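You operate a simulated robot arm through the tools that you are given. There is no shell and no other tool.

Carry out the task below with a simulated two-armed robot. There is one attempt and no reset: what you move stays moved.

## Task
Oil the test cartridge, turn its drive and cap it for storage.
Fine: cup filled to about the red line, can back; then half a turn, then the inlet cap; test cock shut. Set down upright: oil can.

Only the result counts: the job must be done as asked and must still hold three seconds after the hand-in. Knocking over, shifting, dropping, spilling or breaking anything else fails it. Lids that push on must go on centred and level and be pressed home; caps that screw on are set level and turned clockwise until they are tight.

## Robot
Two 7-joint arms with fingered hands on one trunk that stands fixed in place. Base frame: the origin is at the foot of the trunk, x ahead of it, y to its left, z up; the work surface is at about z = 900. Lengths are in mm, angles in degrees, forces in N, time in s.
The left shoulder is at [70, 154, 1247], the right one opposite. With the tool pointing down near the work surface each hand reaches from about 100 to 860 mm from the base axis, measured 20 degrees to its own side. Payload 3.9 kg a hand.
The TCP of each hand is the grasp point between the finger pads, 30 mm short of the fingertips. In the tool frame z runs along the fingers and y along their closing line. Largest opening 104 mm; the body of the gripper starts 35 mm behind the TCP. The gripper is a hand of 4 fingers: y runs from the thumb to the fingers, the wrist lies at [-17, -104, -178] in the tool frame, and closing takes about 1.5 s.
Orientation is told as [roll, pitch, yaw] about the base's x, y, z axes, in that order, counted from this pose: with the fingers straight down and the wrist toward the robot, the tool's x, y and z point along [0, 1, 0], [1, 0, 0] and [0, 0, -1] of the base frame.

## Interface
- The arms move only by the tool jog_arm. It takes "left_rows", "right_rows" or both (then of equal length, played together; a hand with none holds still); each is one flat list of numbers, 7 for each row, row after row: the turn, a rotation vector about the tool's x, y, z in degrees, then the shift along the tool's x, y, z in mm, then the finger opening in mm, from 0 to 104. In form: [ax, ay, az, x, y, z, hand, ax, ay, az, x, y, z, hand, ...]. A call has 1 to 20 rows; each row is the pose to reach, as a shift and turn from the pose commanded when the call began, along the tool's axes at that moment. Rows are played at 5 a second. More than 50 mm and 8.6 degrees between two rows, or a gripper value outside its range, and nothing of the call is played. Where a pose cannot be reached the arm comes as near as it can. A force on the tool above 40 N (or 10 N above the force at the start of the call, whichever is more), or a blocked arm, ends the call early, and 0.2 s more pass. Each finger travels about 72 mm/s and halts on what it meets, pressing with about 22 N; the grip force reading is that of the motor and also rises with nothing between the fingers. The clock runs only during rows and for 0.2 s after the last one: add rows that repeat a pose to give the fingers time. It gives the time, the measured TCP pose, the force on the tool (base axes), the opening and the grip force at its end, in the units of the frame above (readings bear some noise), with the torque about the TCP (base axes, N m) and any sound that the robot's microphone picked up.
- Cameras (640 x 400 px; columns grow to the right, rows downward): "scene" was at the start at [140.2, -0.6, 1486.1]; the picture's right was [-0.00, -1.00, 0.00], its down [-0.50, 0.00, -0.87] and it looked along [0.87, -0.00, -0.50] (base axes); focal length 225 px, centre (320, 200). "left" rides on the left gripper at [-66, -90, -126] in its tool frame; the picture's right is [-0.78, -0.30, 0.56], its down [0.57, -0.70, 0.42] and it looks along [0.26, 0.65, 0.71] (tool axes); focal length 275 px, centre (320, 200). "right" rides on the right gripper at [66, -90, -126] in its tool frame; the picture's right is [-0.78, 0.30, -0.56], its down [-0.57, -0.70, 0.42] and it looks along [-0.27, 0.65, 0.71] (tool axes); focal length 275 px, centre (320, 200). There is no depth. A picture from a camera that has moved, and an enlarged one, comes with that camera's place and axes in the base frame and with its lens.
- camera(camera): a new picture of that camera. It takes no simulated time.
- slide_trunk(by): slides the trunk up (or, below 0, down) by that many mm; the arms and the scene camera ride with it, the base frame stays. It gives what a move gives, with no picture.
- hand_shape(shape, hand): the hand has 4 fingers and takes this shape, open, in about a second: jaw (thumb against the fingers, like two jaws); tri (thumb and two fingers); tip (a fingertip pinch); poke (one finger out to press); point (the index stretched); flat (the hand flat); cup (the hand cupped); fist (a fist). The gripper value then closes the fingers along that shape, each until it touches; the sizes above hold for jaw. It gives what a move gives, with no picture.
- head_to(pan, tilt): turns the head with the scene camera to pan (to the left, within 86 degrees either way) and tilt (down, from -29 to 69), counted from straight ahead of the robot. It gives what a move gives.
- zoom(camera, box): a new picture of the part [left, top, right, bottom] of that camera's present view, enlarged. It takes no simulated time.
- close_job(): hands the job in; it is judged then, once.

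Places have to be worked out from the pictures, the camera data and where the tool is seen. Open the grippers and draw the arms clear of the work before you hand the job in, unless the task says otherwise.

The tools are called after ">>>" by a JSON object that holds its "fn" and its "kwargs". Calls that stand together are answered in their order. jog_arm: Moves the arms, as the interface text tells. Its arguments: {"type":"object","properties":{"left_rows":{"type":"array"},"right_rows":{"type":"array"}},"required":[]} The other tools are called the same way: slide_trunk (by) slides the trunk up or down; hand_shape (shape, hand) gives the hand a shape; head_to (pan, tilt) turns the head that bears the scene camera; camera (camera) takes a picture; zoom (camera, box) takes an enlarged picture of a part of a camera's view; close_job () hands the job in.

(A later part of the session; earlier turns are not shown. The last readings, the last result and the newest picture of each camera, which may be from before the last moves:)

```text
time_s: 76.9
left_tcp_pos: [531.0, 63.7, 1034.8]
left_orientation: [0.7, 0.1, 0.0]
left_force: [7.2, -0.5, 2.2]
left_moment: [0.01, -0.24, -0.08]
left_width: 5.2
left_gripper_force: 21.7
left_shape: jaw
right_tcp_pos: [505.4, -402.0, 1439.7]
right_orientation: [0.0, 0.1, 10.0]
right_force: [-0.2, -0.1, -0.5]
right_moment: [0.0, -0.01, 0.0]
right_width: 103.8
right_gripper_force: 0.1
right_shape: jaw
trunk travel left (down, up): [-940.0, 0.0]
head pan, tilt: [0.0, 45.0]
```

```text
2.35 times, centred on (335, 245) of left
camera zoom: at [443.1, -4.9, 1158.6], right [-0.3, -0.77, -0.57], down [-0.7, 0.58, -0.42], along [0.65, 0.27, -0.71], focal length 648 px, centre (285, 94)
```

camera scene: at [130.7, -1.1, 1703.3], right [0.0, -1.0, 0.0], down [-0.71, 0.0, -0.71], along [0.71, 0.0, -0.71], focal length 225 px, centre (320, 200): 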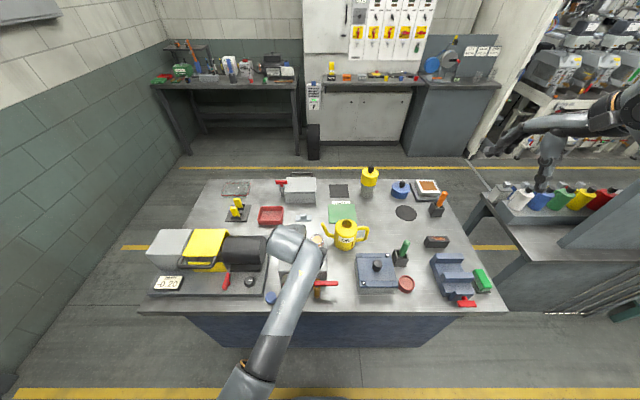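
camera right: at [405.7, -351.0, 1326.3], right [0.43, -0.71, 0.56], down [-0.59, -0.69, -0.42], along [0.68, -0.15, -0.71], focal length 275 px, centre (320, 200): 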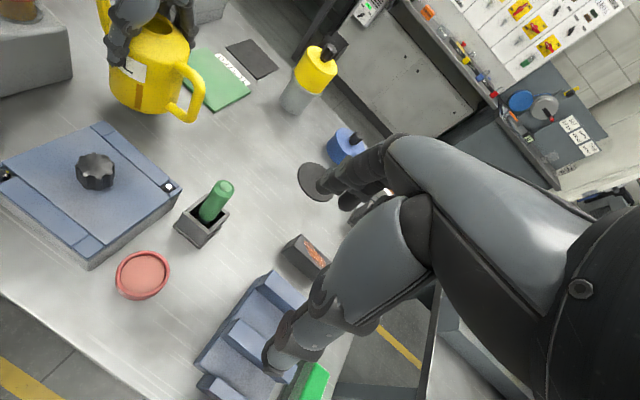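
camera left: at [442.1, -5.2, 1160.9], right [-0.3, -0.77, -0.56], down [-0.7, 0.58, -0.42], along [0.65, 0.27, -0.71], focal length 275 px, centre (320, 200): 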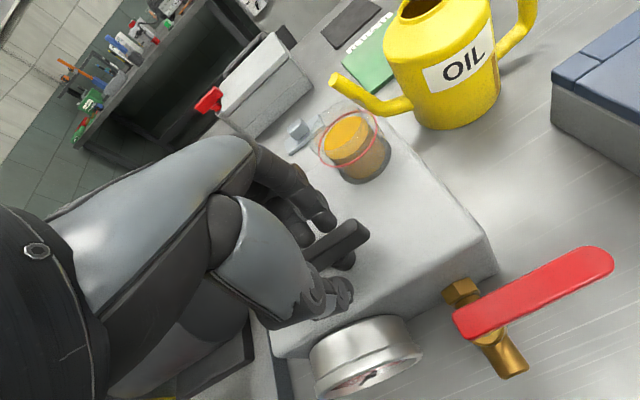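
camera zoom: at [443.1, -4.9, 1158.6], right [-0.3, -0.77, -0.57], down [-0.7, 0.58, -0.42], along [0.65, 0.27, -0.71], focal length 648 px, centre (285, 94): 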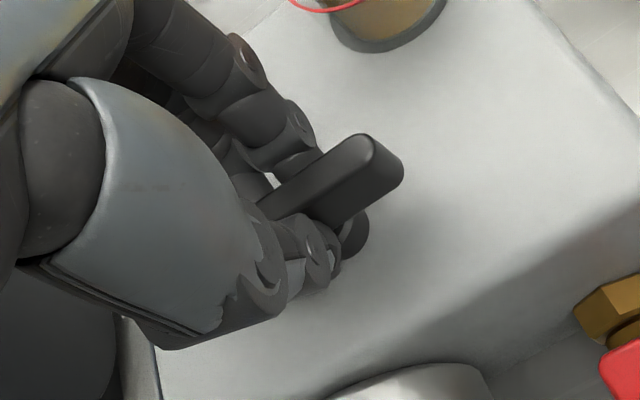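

Gripped, with a 7 N side push from a small offset. I shift 2 mm to relieve it and turn clockwise 24° first to feel the drive's resistance.

>>> {"fn": "jog_arm", "kwargs": {"left_rows": [0, 0, 0, -1.5, 2, 0, 2, 0, 0, 8, -1.5, 2, 0, 2, 0, 0, 16, -1.5, 2, 0, 2, 0, 0, 24, -1.5, 2, 0, 2]}}

>>> {"fn": "zoom", "kwargs": {"camera": "left", "box": [250, 160, 420, 330]}}

>>> {"fn": "zoom", "kwargs": {"camera": "scene", "box": [250, 210, 350, 310]}}

```text
time_s: 77.9
left_tcp_pos: [535.4, 59.8, 1036.2]
left_orientation: [-0.5, 0.0, -24.0]
left_force: [1.8, 24.0, -12.2]
left_moment: [0.53, -0.06, 0.41]
left_width: 4.0
left_gripper_force: 22.1
left_shape: jaw
right_tcp_pos: [506.1, -394.1, 1441.2]
right_orientation: [-0.3, 0.2, 10.0]
right_force: [0.4, 0.3, 0.0]
right_moment: [0.0, 0.03, 0.0]
right_width: 103.7
right_gripper_force: 0.0
right_shape: jaw
trunk travel left (down, up): [-940.0, 0.0]
head pan, tilt: [0.0, 45.0]
```

```text
2.35 times, centred on (335, 245) of left
camera zoom: at [428.0, 35.3, 1162.3], right [-0.59, -0.59, -0.55], down [-0.41, 0.81, -0.43], along [0.7, -0.03, -0.72], focal length 648 px, centre (285, 94)
```

zoom: 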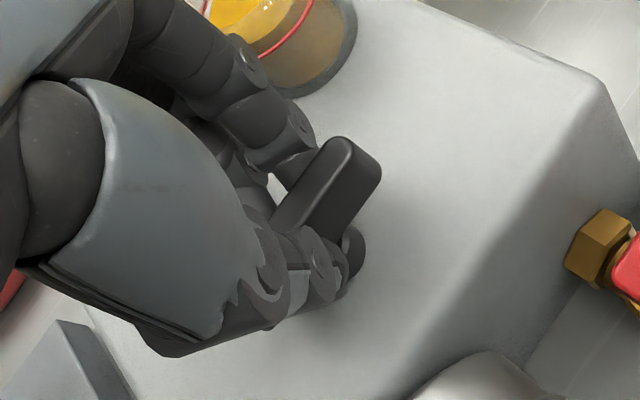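

```text
4.00 times, centred on (300, 260) of scene
camera zoom: at [134.8, 8.3, 1702.8], right [0.0, -1.0, 0.01], down [-0.71, -0.01, -0.71], along [0.71, 0.0, -0.71], focal length 900 px, centre (400, -40)
```

zoom: 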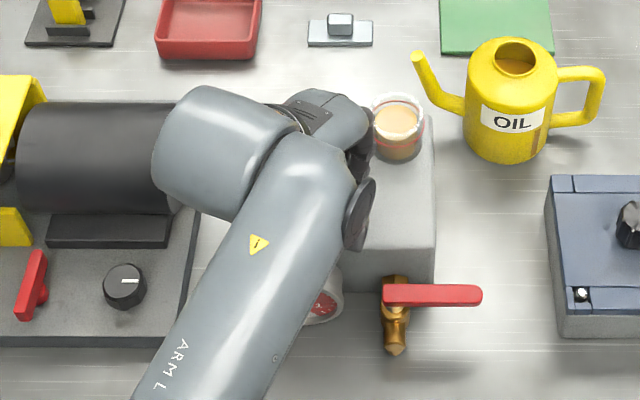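

A 24 N push in +y has built up, so either a finger meets the cup or the drive resists this way. I zoom in around the cup and fingers before anything else.

>>> {"fn": "zoom", "kwargs": {"camera": "scene", "box": [290, 225, 330, 260]}}

>>> {"fn": "zoom", "kwargs": {"camera": "left", "box": [290, 140, 370, 240]}}

```text
11.43 times, centred on (310, 242) of scene
camera zoom: at [134.8, 8.3, 1702.8], right [0.0, -1.0, 0.01], down [-0.71, -0.01, -0.71], along [0.71, 0.0, -0.71], focal length 2572 px, centre (434, -286)
```

zoom: 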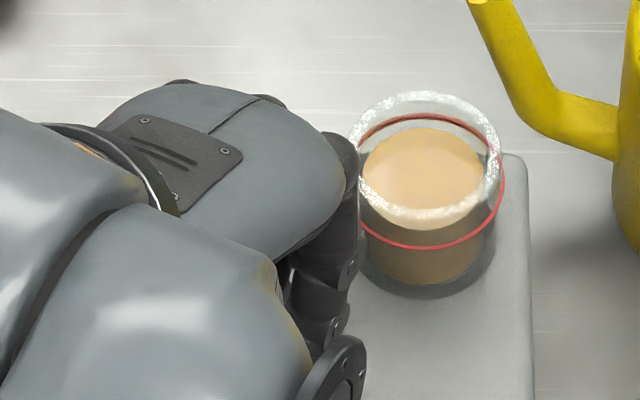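

```text
4.00 times, centred on (330, 190) of left
camera zoom: at [428.0, 35.3, 1162.3], right [-0.59, -0.59, -0.55], down [-0.41, 0.81, -0.43], along [0.7, -0.03, -0.72], focal length 1101 px, centre (280, 240)
```

zoom: 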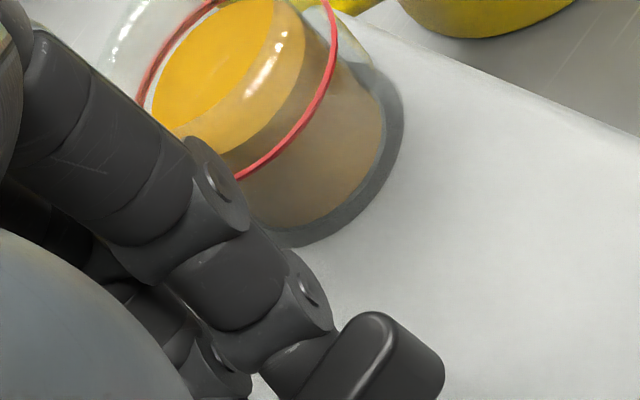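

The forces fit a grip that is slightly off the drive's axis, but the index finger also passes within a few mm of the cup, so I won't continue this way. I turn back to yaw 0, open, and lift clear; then I'll push the bar round with the thumb alone, fingers kept away from the cup.

>>> {"fn": "jog_arm", "kwargs": {"left_rows": [0, 0, -8, 0.5, -0.7, 0, 2, 0, 0, -16, 1, -1.4, 0, 2, 0, 0, -24, 1.5, -2, 0, 2]}}

>>> {"fn": "zoom", "kwargs": {"camera": "left", "box": [250, 140, 420, 330]}}

```text
time_s: 78.7
left_tcp_pos: [533.2, 60.8, 1037.9]
left_orientation: [1.2, -0.3, -0.1]
left_force: [5.4, -3.6, -9.0]
left_moment: [-0.11, -0.14, -0.09]
left_width: 4.6
left_gripper_force: 22.5
left_shape: jaw
right_tcp_pos: [501.4, -408.1, 1438.9]
right_orientation: [0.2, -0.1, 9.8]
right_force: [-0.5, -0.2, -0.2]
right_moment: [0.02, 0.0, -0.01]
right_width: 103.8
right_gripper_force: 0.0
right_shape: jaw
trunk travel left (down, up): [-940.0, 0.0]
head pan, tilt: [0.0, 45.0]
```

```text
2.11 times, centred on (335, 235) of left
camera zoom: at [443.9, -8.6, 1160.8], right [-0.29, -0.76, -0.58], down [-0.7, 0.58, -0.42], along [0.65, 0.28, -0.7], focal length 580 px, centre (288, 126)
```

zoom: 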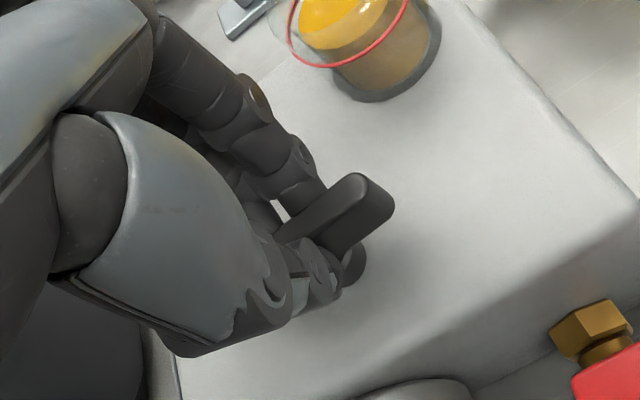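

Back at yaw 0 with small forces. I open to 32 mm and lift straight up.

>>> {"fn": "jog_arm", "kwargs": {"left_rows": [0, 0, 0, 0, 0, 0, 14, 0, 0, 0, 0, 0, 0, 26, 0, 0, 0, 0, 0, 0, 32, 0, 0, 0, 0, 0, -25, 32, 0, 0, 0, 0, 0, -60, 32, 0, 0, 0, 0, 0, -100, 32]}}

>>> {"fn": "zoom", "kwargs": {"camera": "left", "box": [280, 120, 520, 320]}}

```text
time_s: 80.3
left_tcp_pos: [526.9, 96.1, 1116.4]
left_orientation: [5.9, 0.8, 0.2]
left_force: [-0.5, 0.0, -0.1]
left_moment: [0.02, -0.02, 0.01]
left_width: 31.9
left_gripper_force: 0.0
left_shape: jaw
right_tcp_pos: [503.9, -402.0, 1440.2]
right_orientation: [-0.1, 0.0, 9.9]
right_force: [0.0, -1.5, 0.1]
right_moment: [0.01, -0.02, 0.01]
right_width: 103.7
right_gripper_force: 0.2
right_shape: jaw
trunk travel left (down, up): [-940.0, 0.0]
head pan, tilt: [0.0, 45.0]
stopped in row 6 (left hand): the arm was blocked; the commanded pose is now the measured one
```

```text
2.00 times, centred on (400, 220) of left
camera zoom: at [440.0, 15.8, 1235.5], right [-0.3, -0.72, -0.63], down [-0.71, 0.61, -0.35], along [0.64, 0.34, -0.69], focal length 551 px, centre (160, 160)
```

zoom: 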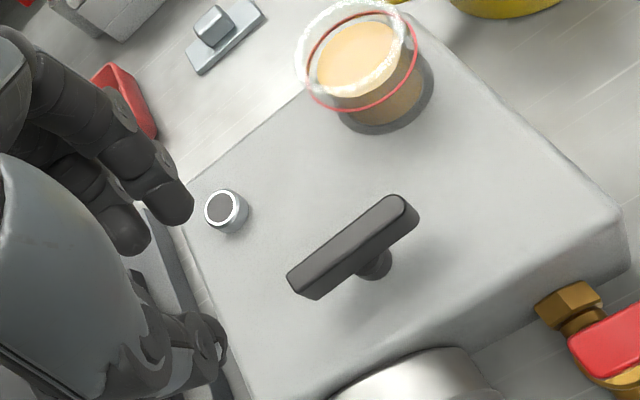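

Free of the bar. I turn the hand to yaw −90 (the comfortable direction) while moving it left, and then view the drive from the scene camera.

>>> {"fn": "jog_arm", "kwargs": {"left_rows": [0, -1, 8.2, 5, -2, -2, 40, 0, -1.5, 16.4, 10, -4, -4, 50, 0, -2, 24.6, 15, -6, -6, 60, 0, -2.5, 32.8, 20, -8, -8, 70, 0, -3, 41, 25, -10, -10, 80, 0, -3.5, 49.2, 30, -12, -12, 90, 0, -4, 57.4, 35, -14, -14, 90, 0, -4.5, 65.6, 40, -16, -16, 90, 0, -5, 73.8, 45, -18, -18, 90, 0, -5.4, 82, 50, -20, -20, 90, 0, -5.8, 90, 55, -20, -20, 90]}}

>>> {"fn": "camera", "kwargs": {"camera": "scene"}}

>>> {"fn": "zoom", "kwargs": {"camera": "scene", "box": [255, 215, 345, 305]}}

```text
time_s: 82.7
left_tcp_pos: [508.2, 148.1, 1143.1]
left_orientation: [-4.6, 1.9, -89.9]
left_force: [-0.1, 0.0, -1.0]
left_moment: [0.01, -0.03, 0.0]
left_width: 89.9
left_gripper_force: 0.0
left_shape: jaw
right_tcp_pos: [504.6, -401.0, 1439.4]
right_orientation: [0.0, 0.0, 10.0]
right_force: [0.6, -0.7, -0.8]
right_moment: [-0.03, 0.04, 0.01]
right_width: 103.8
right_gripper_force: 0.1
right_shape: jaw
trunk travel left (down, up): [-940.0, 0.0]
head pan, tilt: [0.0, 45.0]
```

```text
taken
camera scene: at [131.9, -0.4, 1703.1], right [0.0, -1.0, 0.0], down [-0.71, 0.0, -0.71], along [0.71, 0.0, -0.71], focal length 225 px, centre (320, 200)
```

scene: 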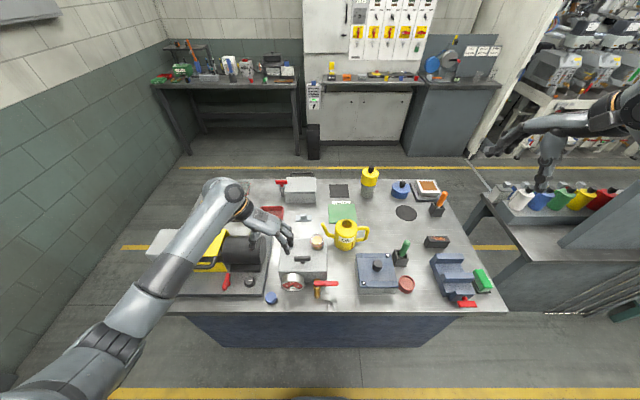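

```text
4.44 times, centred on (300, 260) of scene
camera zoom: at [131.9, -0.4, 1703.1], right [0.0, -1.0, 0.0], down [-0.71, 0.0, -0.71], along [0.71, 0.0, -0.71], focal length 1000 px, centre (409, -67)
```

zoom: 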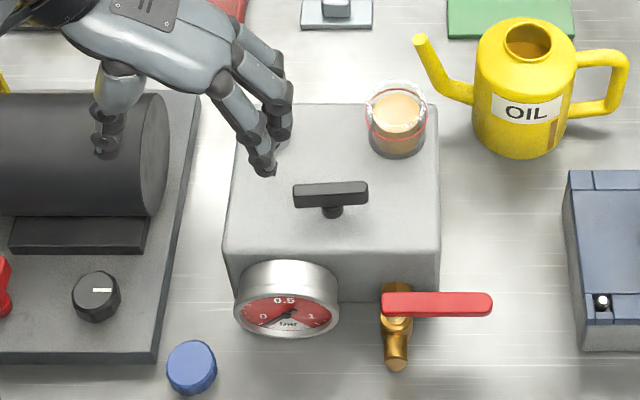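

The bar now sits about 5° counter-clockwise of where it began; cup and block look undisturbed. I level the hand, open it fully and bring the thumb (the only part I'll use) above a point just robot-side of the bar's left end.

>>> {"fn": "jog_arm", "kwargs": {"left_rows": [-0.5, 1.2, 0, 0, 32, 0, 95, -1, 2.4, 0, 0, 64, 0, 100, -1.5, 3.6, 0, 0, 96, 0, 104, -1.9, 4.6, 0, 0, 127, 0, 104, -1.9, 4.6, 0, 0, 127, 20, 104, -1.9, 4.6, 0, 0, 127, 50, 104]}}

>>> {"fn": "zoom", "kwargs": {"camera": "scene", "box": [255, 215, 345, 305]}}

>>> {"fn": "camera", "kwargs": {"camera": "left"}}

```text
time_s: 84.1
left_tcp_pos: [502.8, 22.6, 1087.7]
left_orientation: [0.2, -0.1, -89.7]
left_force: [0.5, -0.1, -0.1]
left_moment: [0.01, 0.0, 0.0]
left_width: 103.4
left_gripper_force: 0.2
left_shape: jaw
right_tcp_pos: [504.2, -399.6, 1440.6]
right_orientation: [-0.1, 0.0, 10.0]
right_force: [0.2, 0.2, 0.2]
right_moment: [0.01, -0.02, 0.03]
right_width: 103.6
right_gripper_force: 0.1
right_shape: jaw
trunk travel left (down, up): [-940.0, 0.0]
head pan, tilt: [0.0, 45.0]
```

```text
4.44 times, centred on (300, 260) of scene
camera zoom: at [131.1, 0.7, 1703.3], right [0.0, -1.0, 0.0], down [-0.71, 0.0, -0.71], along [0.71, 0.0, -0.71], focal length 1000 px, centre (409, -67)
```

zoom: 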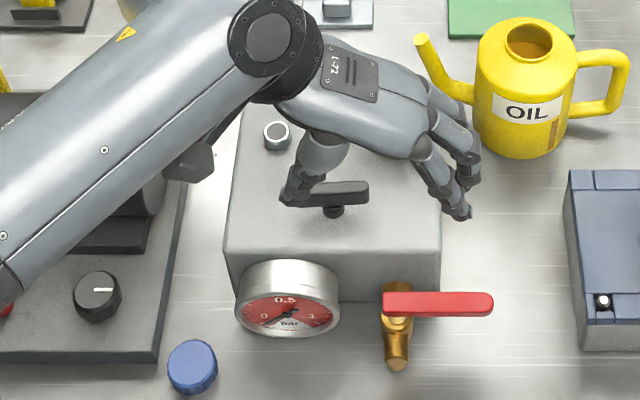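

```text
taken
camera left: at [436.9, 111.6, 1212.7], right [-0.78, 0.29, -0.56], down [0.57, 0.7, -0.42], along [0.27, -0.65, -0.71], focal length 275 px, centre (320, 200)
```

left: 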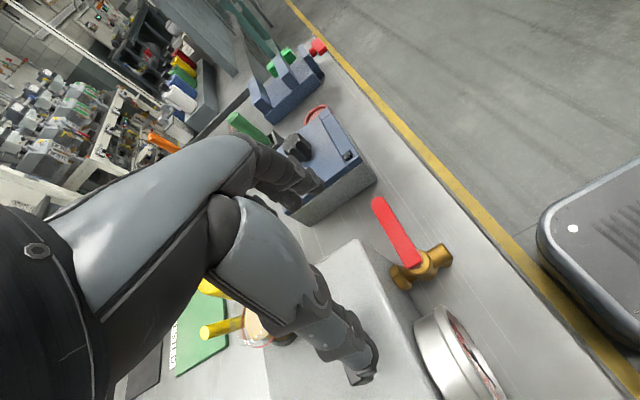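

The thumb tip is at about (505, 85), clear of the bar on the robot side, and the fingers are well away from the cup. I lower to TCP z≈1033 so the thumb tip is beside the bar.

>>> {"fn": "jog_arm", "kwargs": {"left_rows": [0, 0, 0, 0, 0, 20, 104, 0, 0, 0, 0, 0, 40, 104, 0, 0, 0, 0, 0, 55, 104]}}

>>> {"fn": "zoom", "kwargs": {"camera": "scene", "box": [270, 230, 340, 300]}}

```text
time_s: 84.9
left_tcp_pos: [503.1, 22.2, 1034.3]
left_orientation: [0.1, 0.1, -89.7]
left_force: [0.9, 0.2, -0.1]
left_moment: [-0.01, -0.01, -0.01]
left_width: 103.8
left_gripper_force: 0.1
left_shape: jaw
right_tcp_pos: [504.2, -400.8, 1439.7]
right_orientation: [0.0, 0.0, 10.0]
right_force: [0.7, -0.3, -0.2]
right_moment: [0.01, 0.04, -0.04]
right_width: 103.8
right_gripper_force: 0.1
right_shape: jaw
trunk travel left (down, up): [-940.0, 0.0]
head pan, tilt: [0.0, 45.0]
```

```text
5.71 times, centred on (305, 265) of scene
camera zoom: at [131.1, -0.8, 1703.2], right [0.0, -1.0, 0.0], down [-0.71, 0.0, -0.71], along [0.71, 0.0, -0.71], focal length 1286 px, centre (406, -171)
```

zoom: 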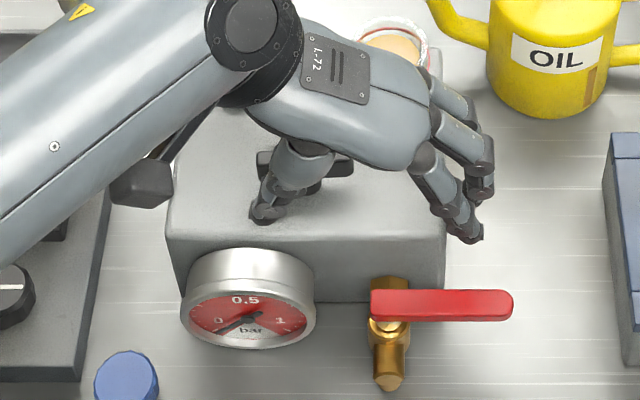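

Thumb tip is at (505, 84) beside the bar. I push the bar's left end away from me and round clockwise along a computed arc to about 45°, checking the force.

>>> {"fn": "jog_arm", "kwargs": {"left_rows": [0, 0, 0, 6, 0, 0, 104, 0, 0, 0, 11.2, -0.2, 0, 104, 0, 0, 0, 18.4, -3.3, 0, 104, 0, 0, 0, 26.6, -4, 0, 104, 0, 0, 0, 34.5, -2.4, 0, 104]}}

>>> {"fn": "zoom", "kwargs": {"camera": "scene", "box": [270, 230, 340, 300]}}

>>> {"fn": "zoom", "kwargs": {"camera": "left", "box": [220, 240, 480, 400]}}

```text
time_s: 86.1
left_tcp_pos: [534.9, 24.0, 1034.4]
left_orientation: [0.0, 0.1, -89.7]
left_force: [-12.9, 1.5, -0.2]
left_moment: [-0.08, 0.18, 0.74]
left_width: 104.0
left_gripper_force: 0.0
left_shape: jaw
right_tcp_pos: [501.6, -401.4, 1440.3]
right_orientation: [-0.1, -0.1, 10.0]
right_force: [-0.2, 0.1, -1.0]
right_moment: [0.0, 0.02, -0.03]
right_width: 103.9
right_gripper_force: 0.1
right_shape: jaw
trunk travel left (down, up): [-940.0, 0.0]
head pan, tilt: [0.0, 45.0]
```

```text
5.71 times, centred on (305, 265) of scene
camera zoom: at [127.7, -0.4, 1703.4], right [0.0, -1.0, 0.0], down [-0.71, 0.0, -0.71], along [0.71, 0.0, -0.71], focal length 1286 px, centre (406, -171)
```

zoom: 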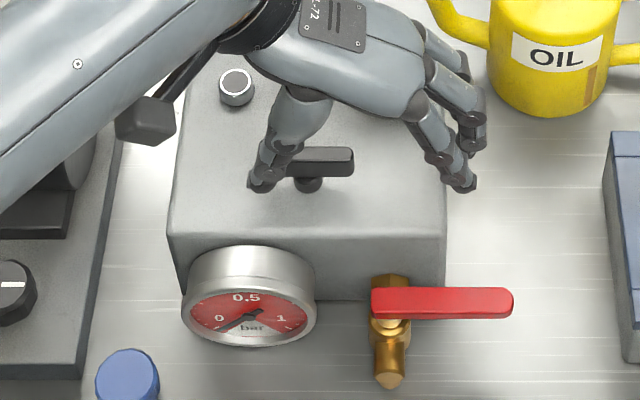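

```text
2.46 times, centred on (350, 320) of left
camera zoom: at [468.8, 113.2, 1160.1], right [-0.78, 0.29, -0.56], down [0.57, 0.7, -0.42], along [0.27, -0.65, -0.71], focal length 678 px, centre (246, -95)
```

zoom: 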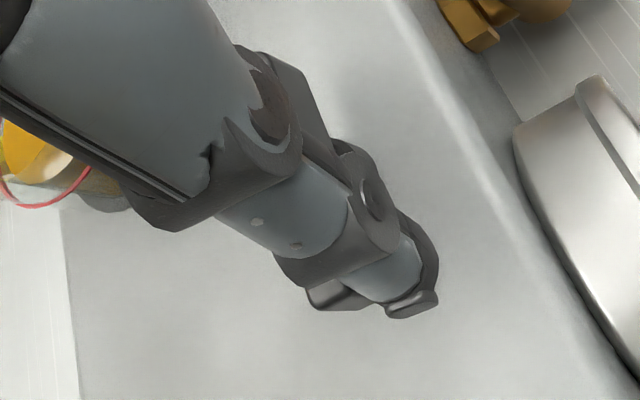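

The bar has hardly moved at 13 N; the thumb is bending sideways and the drive needs more torque. I push 12 mm further in +x to see whether it breaks free.

>>> {"fn": "jog_arm", "kwargs": {"left_rows": [0, 0, 0, 4, 0, 0, 104, 0, 0, 0, 8, 0, 0, 104, 0, 0, 0, 12, 0, 0, 104]}}

>>> {"fn": "zoom", "kwargs": {"camera": "scene", "box": [270, 230, 340, 300]}}

```text
time_s: 86.9
left_tcp_pos: [545.0, 25.0, 1034.7]
left_orientation: [0.1, 0.2, -89.8]
left_force: [-26.2, 0.4, -1.7]
left_moment: [-0.09, 0.29, 1.48]
left_width: 103.8
left_gripper_force: 0.0
left_shape: jaw
right_tcp_pos: [498.4, -400.4, 1442.3]
right_orientation: [-0.1, -0.3, 9.9]
right_force: [0.2, 1.5, 0.5]
right_moment: [0.0, 0.02, 0.01]
right_width: 103.5
right_gripper_force: 0.1
right_shape: jaw
trunk travel left (down, up): [-940.0, 0.0]
head pan, tilt: [0.0, 45.0]
```

```text
5.71 times, centred on (305, 265) of scene
camera zoom: at [123.4, -0.4, 1703.8], right [0.0, -1.0, 0.0], down [-0.7, 0.0, -0.71], along [0.71, 0.0, -0.7], focal length 1286 px, centre (406, -171)
```

zoom: 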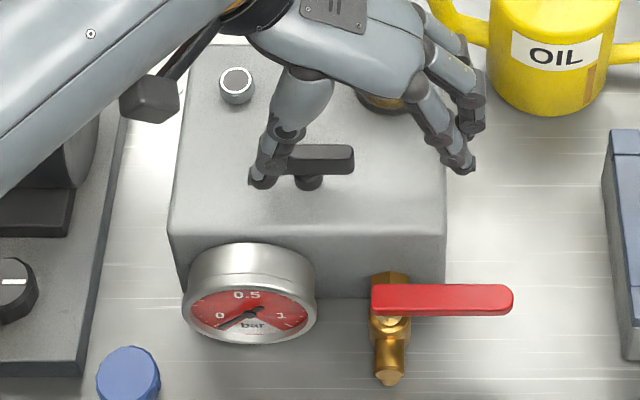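

At 26 N (≈0.6 Nm) the bar still hasn't budged, so clockwise is against a stop — and it had moved freely counter-clockwise before. I back off, lift the thumb over the bar and set it on the far side of the left end to turn it counter-clockwise (the robot-side half circle, away from the cup).

>>> {"fn": "jog_arm", "kwargs": {"left_rows": [0, 0, 0, -12, 0, 0, 104, 0, 0, 0, -30, 0, 0, 104, 0, 0, 0, -36, 0, -20, 104, 0, 0, 0, -36, 0, -42, 104, 0, 0, 0, -20, 0, -42, 104, 0, 0, 0, 0, 0, -42, 104, 0, 0, 0, 6, 0, -42, 104]}}

>>> {"fn": "zoom", "kwargs": {"camera": "scene", "box": [270, 230, 340, 300]}}

```text
time_s: 88.5
left_tcp_pos: [555.8, 23.1, 1075.0]
left_orientation: [0.2, 0.2, -89.8]
left_force: [0.0, -0.6, -0.2]
left_moment: [-0.03, -0.03, 0.02]
left_width: 103.8
left_gripper_force: 0.0
left_shape: jaw
right_tcp_pos: [503.8, -401.7, 1440.3]
right_orientation: [0.1, 0.0, 9.9]
right_force: [-1.3, 0.8, -0.8]
right_moment: [-0.01, 0.02, 0.02]
right_width: 103.7
right_gripper_force: 0.1
right_shape: jaw
trunk travel left (down, up): [-940.0, 0.0]
head pan, tilt: [0.0, 45.0]
```

```text
5.71 times, centred on (305, 265) of scene
camera zoom: at [130.5, -0.8, 1703.3], right [0.0, -1.0, 0.0], down [-0.71, 0.0, -0.71], along [0.71, 0.0, -0.71], focal length 1286 px, centre (406, -171)
```

zoom: 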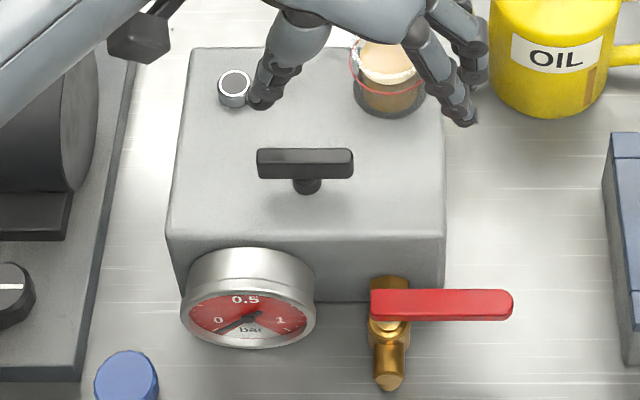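

The bar is back exactly at its stop, so counter-clockwise it is. I shift 5 mm toward the robot and lower the thumb on the far side of the bar's left end.

>>> {"fn": "jog_arm", "kwargs": {"left_rows": [0, 0, 0, -5, 0, 12, 104, 0, 0, 0, -5, 0, 28, 104, 0, 0, 0, -5, 0, 42, 104]}}

>>> {"fn": "zoom", "kwargs": {"camera": "scene", "box": [270, 230, 340, 300]}}

```text
time_s: 89.3
left_tcp_pos: [550.6, 23.8, 1034.1]
left_orientation: [0.1, 0.0, -89.7]
left_force: [0.2, -0.1, 0.2]
left_moment: [0.0, -0.02, 0.02]
left_width: 103.7
left_gripper_force: 0.1
left_shape: jaw
right_tcp_pos: [504.5, -402.0, 1438.7]
right_orientation: [0.1, 0.0, 10.0]
right_force: [-0.1, 0.2, 0.7]
right_moment: [0.01, 0.01, -0.02]
right_width: 103.6
right_gripper_force: 0.1
right_shape: jaw
trunk travel left (down, up): [-940.0, 0.0]
head pan, tilt: [0.0, 45.0]
```

```text
5.71 times, centred on (305, 265) of scene
camera zoom: at [131.0, -0.8, 1703.2], right [0.0, -1.0, 0.0], down [-0.71, 0.0, -0.71], along [0.71, 0.0, -0.71], focal length 1286 px, centre (406, -171)
```

zoom: 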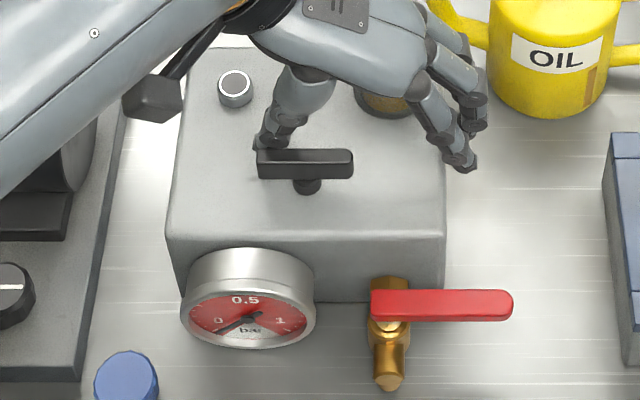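

The thumb is behind the left end. I sweep the first 45° counter-clockwise and check.

>>> {"fn": "jog_arm", "kwargs": {"left_rows": [0, 0, 0, -5, 1.5, 0, 104, 0, 0, 0, -12.2, -1.6, 0, 104, 0, 0, 0, -20.4, -2.3, 0, 104, 0, 0, 0, -28.3, -0.7, 0, 104]}}

>>> {"fn": "zoom", "kwargs": {"camera": "scene", "box": [270, 230, 340, 300]}}

```text
time_s: 90.3
left_tcp_pos: [520.3, 25.8, 1033.7]
left_orientation: [0.0, 0.1, -89.7]
left_force: [2.0, 1.0, 0.3]
left_moment: [0.03, -0.01, -0.1]
left_width: 103.7
left_gripper_force: 0.0
left_shape: jaw
right_tcp_pos: [504.6, -399.1, 1440.6]
right_orientation: [-0.1, 0.0, 10.0]
right_force: [0.3, 0.9, 0.0]
right_moment: [0.0, -0.06, 0.01]
right_width: 103.6
right_gripper_force: 0.1
right_shape: jaw
trunk travel left (down, up): [-940.0, 0.0]
head pan, tilt: [0.0, 45.0]
```

```text
5.71 times, centred on (305, 265) of scene
camera zoom: at [130.1, 0.3, 1703.3], right [0.0, -1.0, 0.0], down [-0.71, 0.0, -0.71], along [0.71, 0.0, -0.71], focal length 1286 px, centre (406, -171)
```

zoom: 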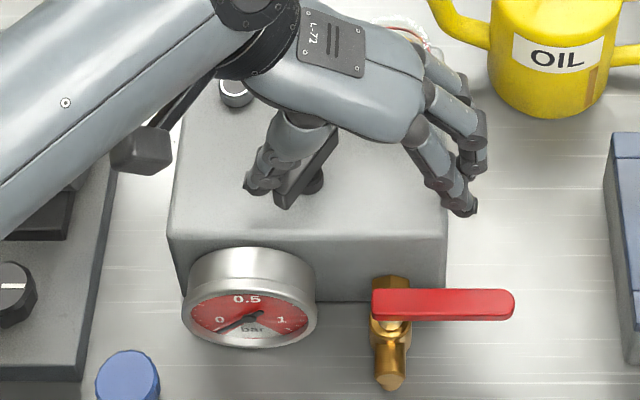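

It turns freely counter-clockwise with about 2 N. I continue round to about 135°.

>>> {"fn": "jog_arm", "kwargs": {"left_rows": [0, 0, 0, -6.8, 3.5, 0, 104, 0, 0, 0, -12.3, 8.6, 0, 104, 0, 0, 0, -16.2, 14.7, 0, 104, 0, 0, 0, -18.5, 21, 0, 104, 0, 0, 0, -19.2, 27.5, 0, 104, 0, 0, 0, -18.4, 34, 0, 104]}}

>>> {"fn": "zoom", "kwargs": {"camera": "scene", "box": [270, 230, 340, 300]}}

```text
time_s: 91.7
left_tcp_pos: [504.4, -9.7, 1032.9]
left_orientation: [0.1, 0.1, -89.8]
left_force: [-2.3, 2.9, 0.2]
left_moment: [0.06, -0.01, 0.07]
left_width: 104.0
left_gripper_force: 0.0
left_shape: jaw
right_tcp_pos: [501.8, -400.4, 1438.8]
right_orientation: [0.0, 0.1, 9.9]
right_force: [-0.3, 0.1, -0.1]
right_moment: [-0.02, 0.0, -0.01]
right_width: 103.7
right_gripper_force: 0.1
right_shape: jaw
trunk travel left (down, up): [-940.0, 0.0]
head pan, tilt: [0.0, 45.0]
```

```text
5.71 times, centred on (305, 265) of scene
camera zoom: at [130.2, -0.2, 1703.3], right [0.0, -1.0, 0.0], down [-0.71, 0.0, -0.71], along [0.71, 0.0, -0.71], focal length 1286 px, centre (406, -171)
```

zoom: 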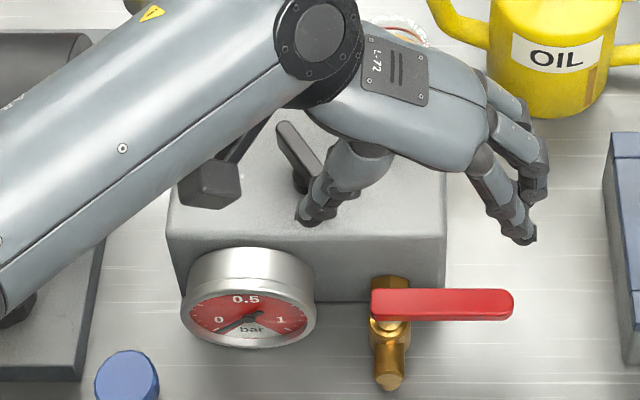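

The bar is at about 127° now with small forces. I go on to the 180° position.

>>> {"fn": "jog_arm", "kwargs": {"left_rows": [0, 0, 0, 2.1, 6, 0, 104, 0, 0, 0, 5.5, 11.5, 0, 104, 0, 0, 0, 10.7, 16.2, 0, 104]}}

>>> {"fn": "zoom", "kwargs": {"camera": "scene", "box": [270, 230, 340, 300]}}

```text
time_s: 92.5
left_tcp_pos: [514.7, -26.4, 1034.8]
left_orientation: [0.2, 0.1, -89.7]
left_force: [-1.7, 2.0, 0.5]
left_moment: [-0.01, 0.03, 0.09]
left_width: 104.0
left_gripper_force: 0.1
left_shape: jaw
right_tcp_pos: [504.0, -401.2, 1440.5]
right_orientation: [0.0, 0.0, 10.0]
right_force: [-1.4, -0.7, -0.2]
right_moment: [0.0, -0.02, -0.01]
right_width: 103.6
right_gripper_force: 0.1
right_shape: jaw
trunk travel left (down, up): [-940.0, 0.0]
head pan, tilt: [0.0, 45.0]
```

```text
5.71 times, centred on (305, 265) of scene
camera zoom: at [131.0, -0.5, 1703.2], right [0.0, -1.0, 0.0], down [-0.71, 0.0, -0.71], along [0.71, 0.0, -0.71], focal length 1286 px, centre (406, -171)
```

zoom: 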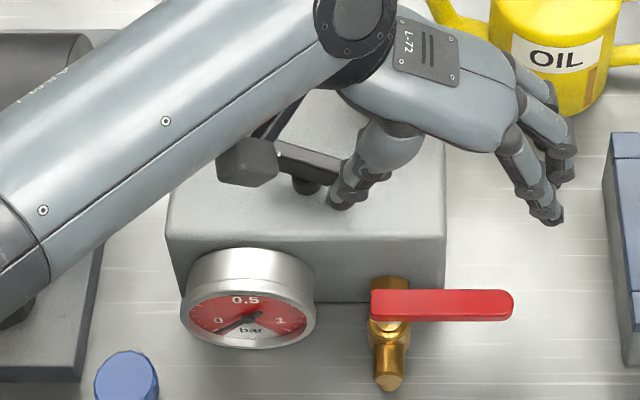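

The bar is at about 166°. I push roughly 14° more, in two small steps, and check.

>>> {"fn": "jog_arm", "kwargs": {"left_rows": [0, 0, 0, 2.2, 1.2, 0, 104, 0, 0, 0, 4.4, 2.3, 0, 104, 0, 0, 0, 6, 2.8, 0, 104]}}

>>> {"fn": "zoom", "kwargs": {"camera": "scene", "box": [285, 240, 325, 280]}}

```text
time_s: 93.3
left_tcp_pos: [521.3, -28.4, 1033.3]
left_orientation: [0.1, 0.1, -89.7]
left_force: [-2.8, 2.0, 0.9]
left_moment: [0.12, 0.03, 0.18]
left_width: 103.8
left_gripper_force: 0.0
left_shape: jaw
right_tcp_pos: [503.4, -400.5, 1440.5]
right_orientation: [0.0, -0.1, 10.1]
right_force: [-0.2, -0.6, 0.2]
right_moment: [-0.02, 0.01, 0.01]
right_width: 103.7
right_gripper_force: 0.1
right_shape: jaw
trunk travel left (down, up): [-940.0, 0.0]
head pan, tilt: [0.0, 45.0]
```

```text
10.00 times, centred on (305, 260) of scene
camera zoom: at [130.1, -0.4, 1703.3], right [0.0, -1.0, 0.0], down [-0.71, 0.0, -0.71], along [0.71, 0.0, -0.71], focal length 2250 px, centre (470, -400)
```

zoom: 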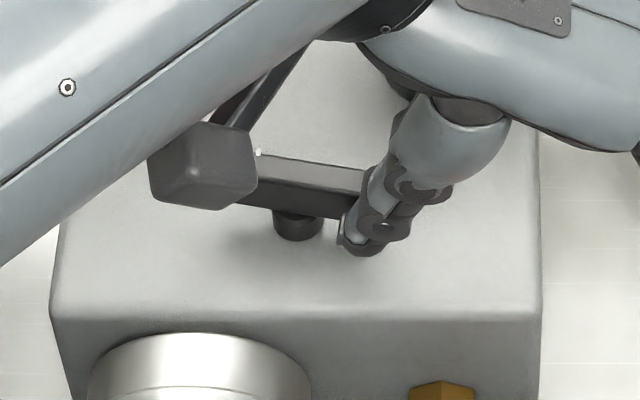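

About 172° now. I push another 3.5 mm.

>>> {"fn": "jog_arm", "kwargs": {"left_rows": [0, 0, 0, 1.8, 0.4, 0, 104, 0, 0, 0, 3.5, 0.8, 0, 104]}}

>>> {"fn": "zoom", "kwargs": {"camera": "scene", "box": [285, 240, 325, 280]}}

```text
time_s: 93.9
left_tcp_pos: [524.1, -28.4, 1034.3]
left_orientation: [0.1, 0.1, -89.8]
left_force: [-2.7, 1.5, 1.3]
left_moment: [0.11, 0.05, 0.21]
left_width: 104.1
left_gripper_force: 0.0
left_shape: jaw
right_tcp_pos: [503.5, -400.7, 1440.7]
right_orientation: [0.1, 0.0, 10.0]
right_force: [-1.5, 0.1, -0.2]
right_moment: [0.0, 0.03, -0.01]
right_width: 103.4
right_gripper_force: 0.0
right_shape: jaw
trunk travel left (down, up): [-940.0, 0.0]
head pan, tilt: [0.0, 45.0]
```

```text
10.00 times, centred on (305, 260) of scene
camera zoom: at [130.1, -0.6, 1703.3], right [0.0, -1.0, 0.0], down [-0.71, 0.0, -0.71], along [0.71, 0.0, -0.71], focal length 2250 px, centre (470, -400)
```

zoom: 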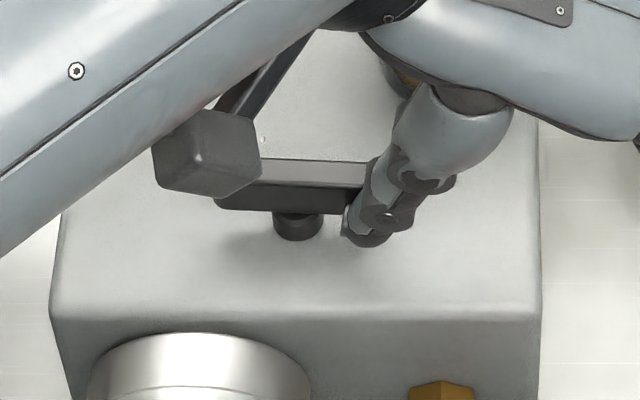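

About 176.5° now; one more 1.5 mm nudge should bring it to 180°.

>>> {"fn": "jog_arm", "kwargs": {"left_rows": [0, 0, 0, 1.6, 0.2, 0, 104, 0, 0, 0, 1.6, 0.2, 0, 104]}}

>>> {"fn": "zoom", "kwargs": {"camera": "scene", "box": [285, 240, 325, 280]}}

```text
time_s: 94.5
left_tcp_pos: [526.2, -29.2, 1033.7]
left_orientation: [0.2, 0.0, -89.7]
left_force: [-3.5, 0.7, 1.3]
left_moment: [0.12, 0.02, 0.18]
left_width: 103.8
left_gripper_force: 0.0
left_shape: jaw
right_tcp_pos: [502.6, -400.7, 1440.6]
right_orientation: [0.0, 0.0, 9.9]
right_force: [-0.5, -0.1, 0.4]
right_moment: [-0.01, 0.01, 0.01]
right_width: 103.8
right_gripper_force: 0.1
right_shape: jaw
trunk travel left (down, up): [-940.0, 0.0]
head pan, tilt: [0.0, 45.0]
```

```text
10.00 times, centred on (305, 260) of scene
camera zoom: at [129.9, -0.4, 1703.3], right [0.0, -1.0, 0.0], down [-0.71, 0.0, -0.71], along [0.71, 0.0, -0.71], focal length 2250 px, centre (470, -400)
```

zoom: 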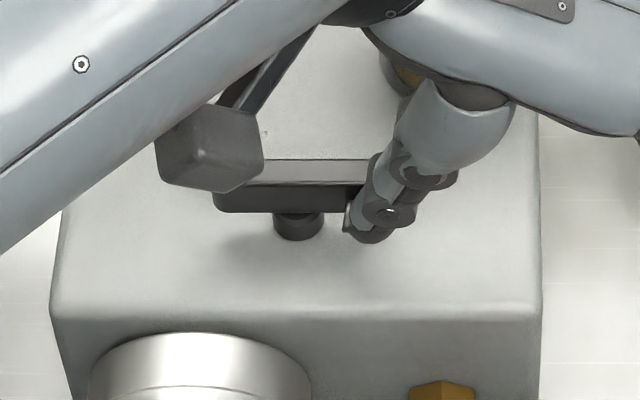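

The bar is level with the view again: a half turn exactly. I draw the thumb back toward the robot and lift clear.

>>> {"fn": "jog_arm", "kwargs": {"left_rows": [0, 0, 0, -8, 0, 0, 104, 0, 0, 0, -16, 0, 0, 104, 0, 0, 0, -18, 0, -25, 104, 0, 0, 0, -20, 0, -60, 104, 0, 0, 0, -20, -20, -95, 104, 0, 0, 0, -20, -60, -100, 104, 0, 0, 0, -20, -100, -100, 104, 0, 0, 0, -20, -140, -100, 104]}}

>>> {"fn": "zoom", "kwargs": {"camera": "scene", "box": [255, 215, 345, 305]}}

>>> {"fn": "camera", "kwargs": {"camera": "left"}}

```text
time_s: 96.3
left_tcp_pos: [505.8, 112.8, 1134.6]
left_orientation: [0.1, 0.0, -89.6]
left_force: [0.6, -0.9, 0.2]
left_moment: [-0.01, 0.03, -0.02]
left_width: 103.9
left_gripper_force: 0.1
left_shape: jaw
right_tcp_pos: [503.7, -400.1, 1440.8]
right_orientation: [-0.1, 0.0, 10.0]
right_force: [0.4, 0.1, -0.8]
right_moment: [0.01, 0.0, -0.03]
right_width: 103.7
right_gripper_force: 0.0
right_shape: jaw
trunk travel left (down, up): [-940.0, 0.0]
head pan, tilt: [0.0, 45.0]
```

```text
4.44 times, centred on (300, 260) of scene
camera zoom: at [130.6, 0.9, 1703.3], right [0.0, -1.0, 0.0], down [-0.71, 0.0, -0.71], along [0.71, 0.0, -0.71], focal length 1000 px, centre (409, -67)
```

zoom: 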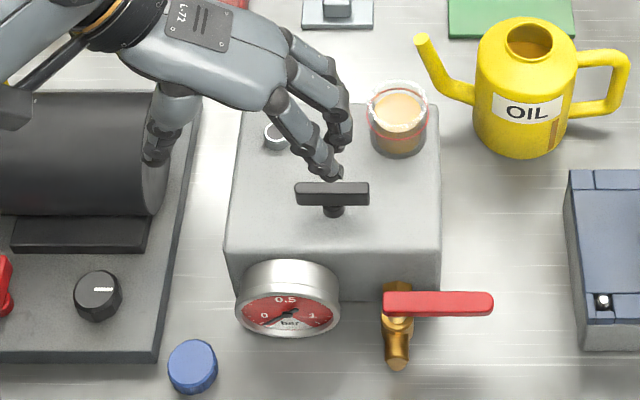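

```text
taken
camera left: at [439.9, 200.8, 1259.4], right [-0.78, 0.29, -0.56], down [0.57, 0.7, -0.42], along [0.27, -0.65, -0.71], focal length 275 px, centre (320, 200)
```

left: 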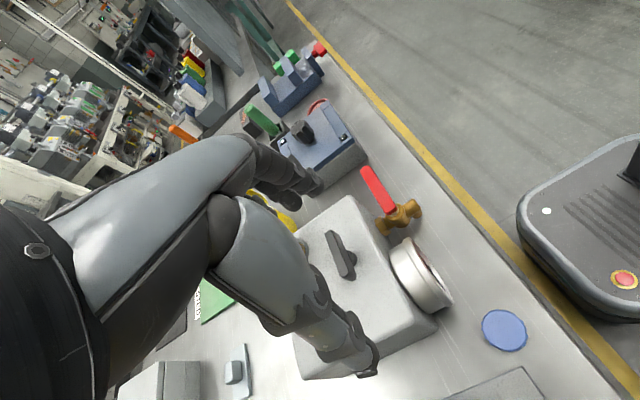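

The drive now reads a half turn and everything else stands as it was. For the cap near the gauge and the machine base, a slimmer grip is better, so I try the fingertip-pinch shape in free air and look at it.

>>> {"fn": "hand_shape", "kwargs": {"shape": "tip", "hand": "left"}}

>>> {"fn": "zoom", "kwargs": {"camera": "scene", "box": [230, 200, 330, 290]}}

>>> {"fn": "camera", "kwargs": {"camera": "left"}}

```text
time_s: 97.2
left_tcp_pos: [505.6, 110.3, 1134.2]
left_orientation: [0.1, 0.1, -89.7]
left_force: [0.5, 0.0, 0.0]
left_moment: [-0.03, 0.01, -0.02]
left_width: 103.8
left_gripper_force: 0.0
left_shape: tip
right_tcp_pos: [503.5, -400.4, 1439.2]
right_orientation: [0.0, 0.0, 10.1]
right_force: [0.1, 0.0, 0.3]
right_moment: [0.0, 0.03, -0.01]
right_width: 103.6
right_gripper_force: 0.0
right_shape: jaw
trunk travel left (down, up): [-940.0, 0.0]
head pan, tilt: [0.0, 45.0]
```

```text
4.44 times, centred on (280, 245) of scene
camera zoom: at [131.0, -0.8, 1703.2], right [0.0, -1.0, 0.0], down [-0.71, 0.0, -0.71], along [0.71, 0.0, -0.71], focal length 1000 px, centre (498, 0)
```

zoom: 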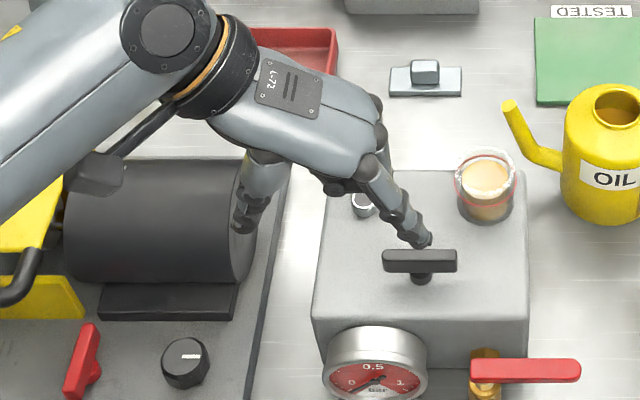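

```text
taken
camera left: at [440.4, 198.9, 1259.3], right [-0.78, 0.29, -0.56], down [0.57, 0.7, -0.42], along [0.27, -0.65, -0.71], focal length 275 px, centre (320, 200)
```

left: 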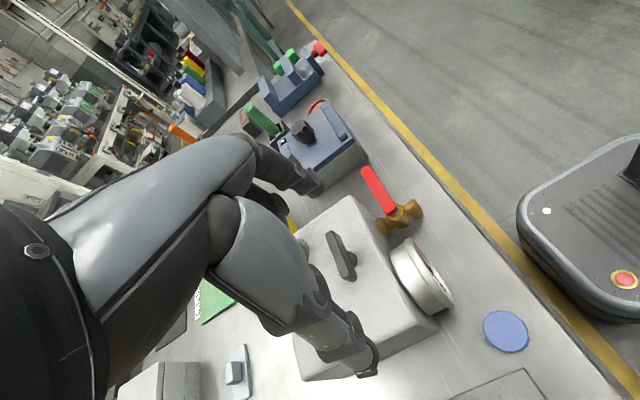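

The pinch uses only index and thumb, nicely slim. I also look at the three-finger chuck shape, which would hold the cap steadier.

>>> {"fn": "hand_shape", "kwargs": {"shape": "tri", "hand": "left"}}

>>> {"fn": "zoom", "kwargs": {"camera": "scene", "box": [230, 200, 330, 290]}}

```text
time_s: 98.1
left_tcp_pos: [506.5, 110.7, 1135.0]
left_orientation: [0.2, 0.1, -89.8]
left_force: [0.8, -0.1, 1.0]
left_moment: [0.01, 0.0, 0.0]
left_width: 103.9
left_gripper_force: 0.1
left_shape: tri
right_tcp_pos: [503.8, -400.9, 1439.3]
right_orientation: [0.0, -0.1, 10.0]
right_force: [0.3, 0.3, 0.0]
right_moment: [-0.01, 0.0, 0.0]
right_width: 103.8
right_gripper_force: 0.0
right_shape: jaw
trunk travel left (down, up): [-940.0, 0.0]
head pan, tilt: [0.0, 45.0]
```

```text
4.44 times, centred on (280, 245) of scene
camera zoom: at [131.0, -0.6, 1703.2], right [0.0, -1.0, 0.0], down [-0.71, 0.0, -0.71], along [0.71, 0.0, -0.71], focal length 1000 px, centre (498, 0)
```

zoom: 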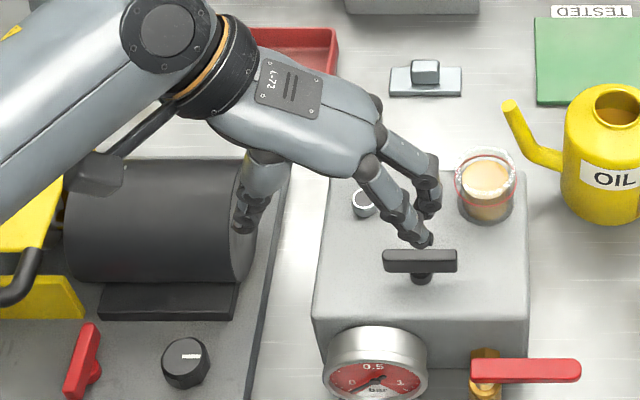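

The chuck shape (thumb plus index and middle) is just right: it's centred about 5 mm to tool +x. For clearance from gauge and base, yaw near 0 suits the cap, so I move above the cap and turn toward yaw −10.

>>> {"fn": "jog_arm", "kwargs": {"left_rows": [0, 0, -8, -7, -5, 8, 95, 0, 0, -16, -14, -10, 16, 85, 0, 0, -24, -21, -16, 24, 75, 0, 0, -32, -28, -21, 32, 65, 0, 0, -40, -35, -26, 40, 60, 0, 0, -48, -42, -32, 48, 60, 0, 0, -56, -49, -37, 56, 60, 0, 0, -64, -56, -42, 64, 60, 0, 0, -72, -63, -48, 72, 60, 0, 0, -80, -68, -52.5, 80, 60]}}

>>> {"fn": "camera", "kwargs": {"camera": "scene"}}

>>> {"fn": "camera", "kwargs": {"camera": "left"}}

```text
time_s: 100.3
left_tcp_pos: [438.2, 162.9, 1053.2]
left_orientation: [0.2, -0.1, -9.7]
left_force: [0.0, -0.2, 0.3]
left_moment: [-0.01, 0.0, -0.01]
left_width: 60.4
left_gripper_force: 0.1
left_shape: tri
right_tcp_pos: [503.7, -402.6, 1440.0]
right_orientation: [0.0, 0.0, 10.0]
right_force: [0.0, -0.2, -1.0]
right_moment: [-0.05, -0.03, 0.01]
right_width: 103.6
right_gripper_force: 0.0
right_shape: jaw
trunk travel left (down, up): [-940.0, 0.0]
head pan, tilt: [0.0, 45.0]
```

```text
taken
camera scene: at [130.3, -1.6, 1703.3], right [0.0, -1.0, 0.0], down [-0.71, 0.0, -0.71], along [0.71, 0.0, -0.71], focal length 225 px, centre (320, 200)
```

scene: 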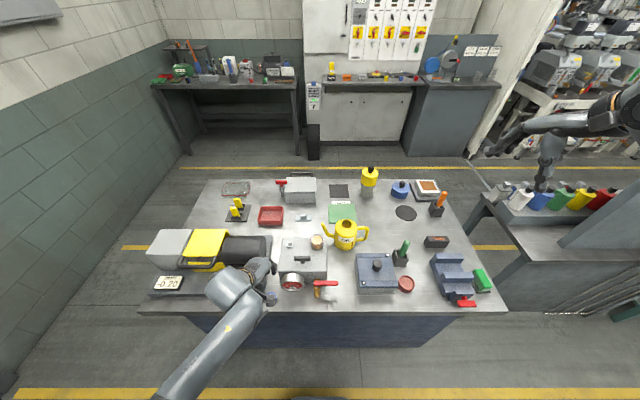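

```text
taken
camera left: at [338.2, 110.4, 1178.6], right [-0.42, -0.71, -0.56], down [-0.59, 0.68, -0.42], along [0.69, 0.15, -0.71], focal length 275 px, centre (320, 200)
```

left: 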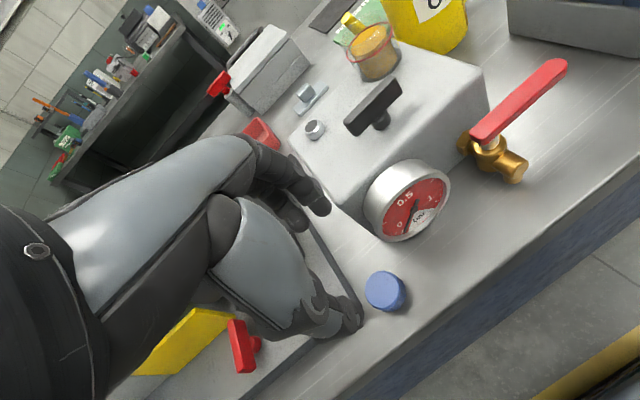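

Reached with no blocking at yaw −9.7. I measure the cap's place again from this scene view and with a hand-camera zoom.

>>> {"fn": "zoom", "kwargs": {"camera": "scene", "box": [240, 255, 310, 325]}}

>>> {"fn": "zoom", "kwargs": {"camera": "left", "box": [280, 180, 440, 340]}}

```text
5.71 times, centred on (275, 290) of scene
camera zoom: at [130.3, -1.6, 1703.3], right [0.0, -1.0, 0.0], down [-0.71, 0.0, -0.71], along [0.71, 0.0, -0.71], focal length 1286 px, centre (577, -314)
```

zoom: 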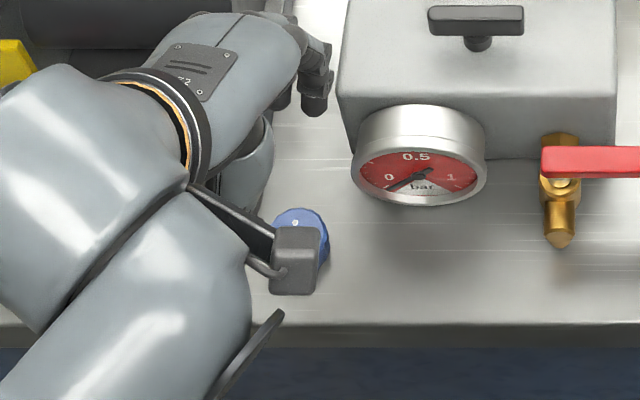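

```text
2.50 times, centred on (360, 260) of left
camera zoom: at [338.2, 110.4, 1178.6], right [-0.42, -0.71, -0.56], down [-0.59, 0.68, -0.42], along [0.69, 0.15, -0.71], focal length 688 px, centre (220, 50)
```

zoom: 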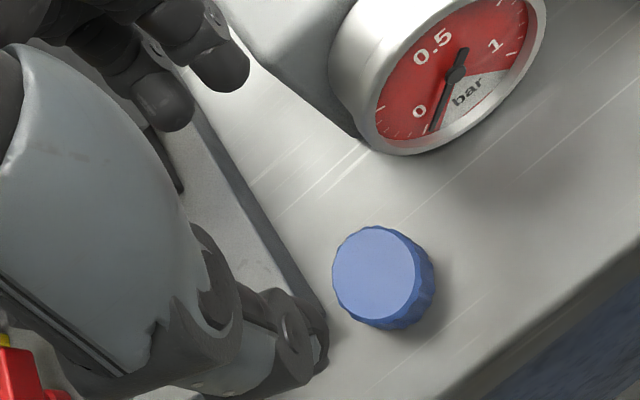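

Both views put the cap at about (442, 168). I shift 5 mm forward and lower to z≈948 (fingertips about at the cap's top) and check.

>>> {"fn": "jog_arm", "kwargs": {"left_rows": [0, 0, 0, 0, 5, 35, 60, 0, 0, 0, 0, 5.4, 70, 60, 0, 0, 0, 0, 5.4, 105, 60]}}

>>> {"fn": "zoom", "kwargs": {"camera": "left", "box": [260, 160, 420, 320]}}

>>> {"fn": "zoom", "kwargs": {"camera": "scene", "box": [240, 255, 310, 325]}}

```text
time_s: 101.1
left_tcp_pos: [444.1, 161.9, 946.5]
left_orientation: [0.1, 0.0, -9.6]
left_force: [-0.1, 1.0, -0.2]
left_moment: [0.01, -0.03, 0.01]
left_width: 60.6
left_gripper_force: 0.1
left_shape: tri
right_tcp_pos: [502.3, -400.8, 1440.9]
right_orientation: [0.0, -0.1, 10.0]
right_force: [-0.1, 0.3, -0.5]
right_moment: [0.0, 0.02, -0.01]
right_width: 103.6
right_gripper_force: 0.0
right_shape: jaw
trunk travel left (down, up): [-940.0, 0.0]
head pan, tilt: [0.0, 45.0]
```

```text
2.50 times, centred on (340, 240) of left
camera zoom: at [344.0, 110.8, 1071.7], right [-0.42, -0.71, -0.56], down [-0.59, 0.68, -0.42], along [0.69, 0.15, -0.71], focal length 688 px, centre (270, 100)
```

zoom: 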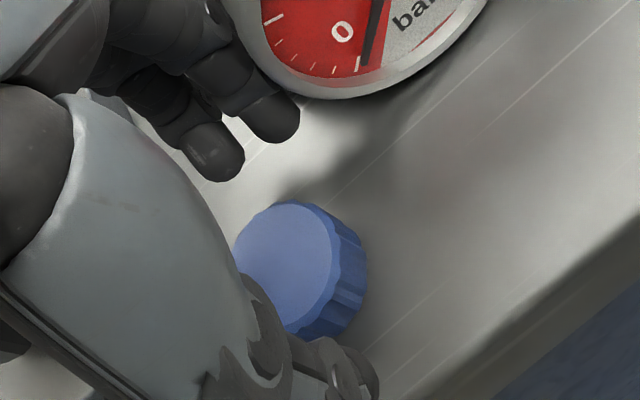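

```text
5.71 times, centred on (275, 290) of scene
camera zoom: at [131.0, -0.9, 1703.3], right [0.0, -1.0, 0.0], down [-0.71, 0.0, -0.71], along [0.71, 0.0, -0.71], focal length 1286 px, centre (577, -314)
```

zoom: 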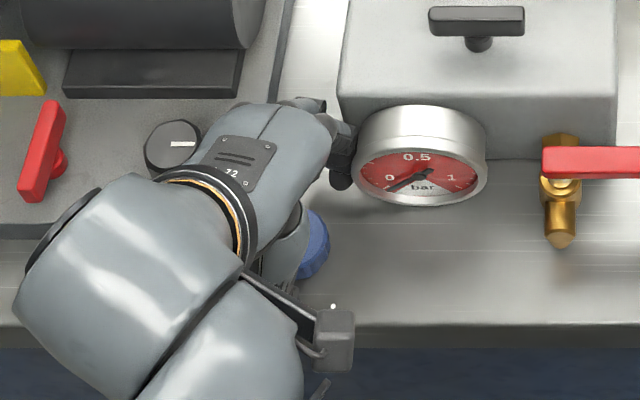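

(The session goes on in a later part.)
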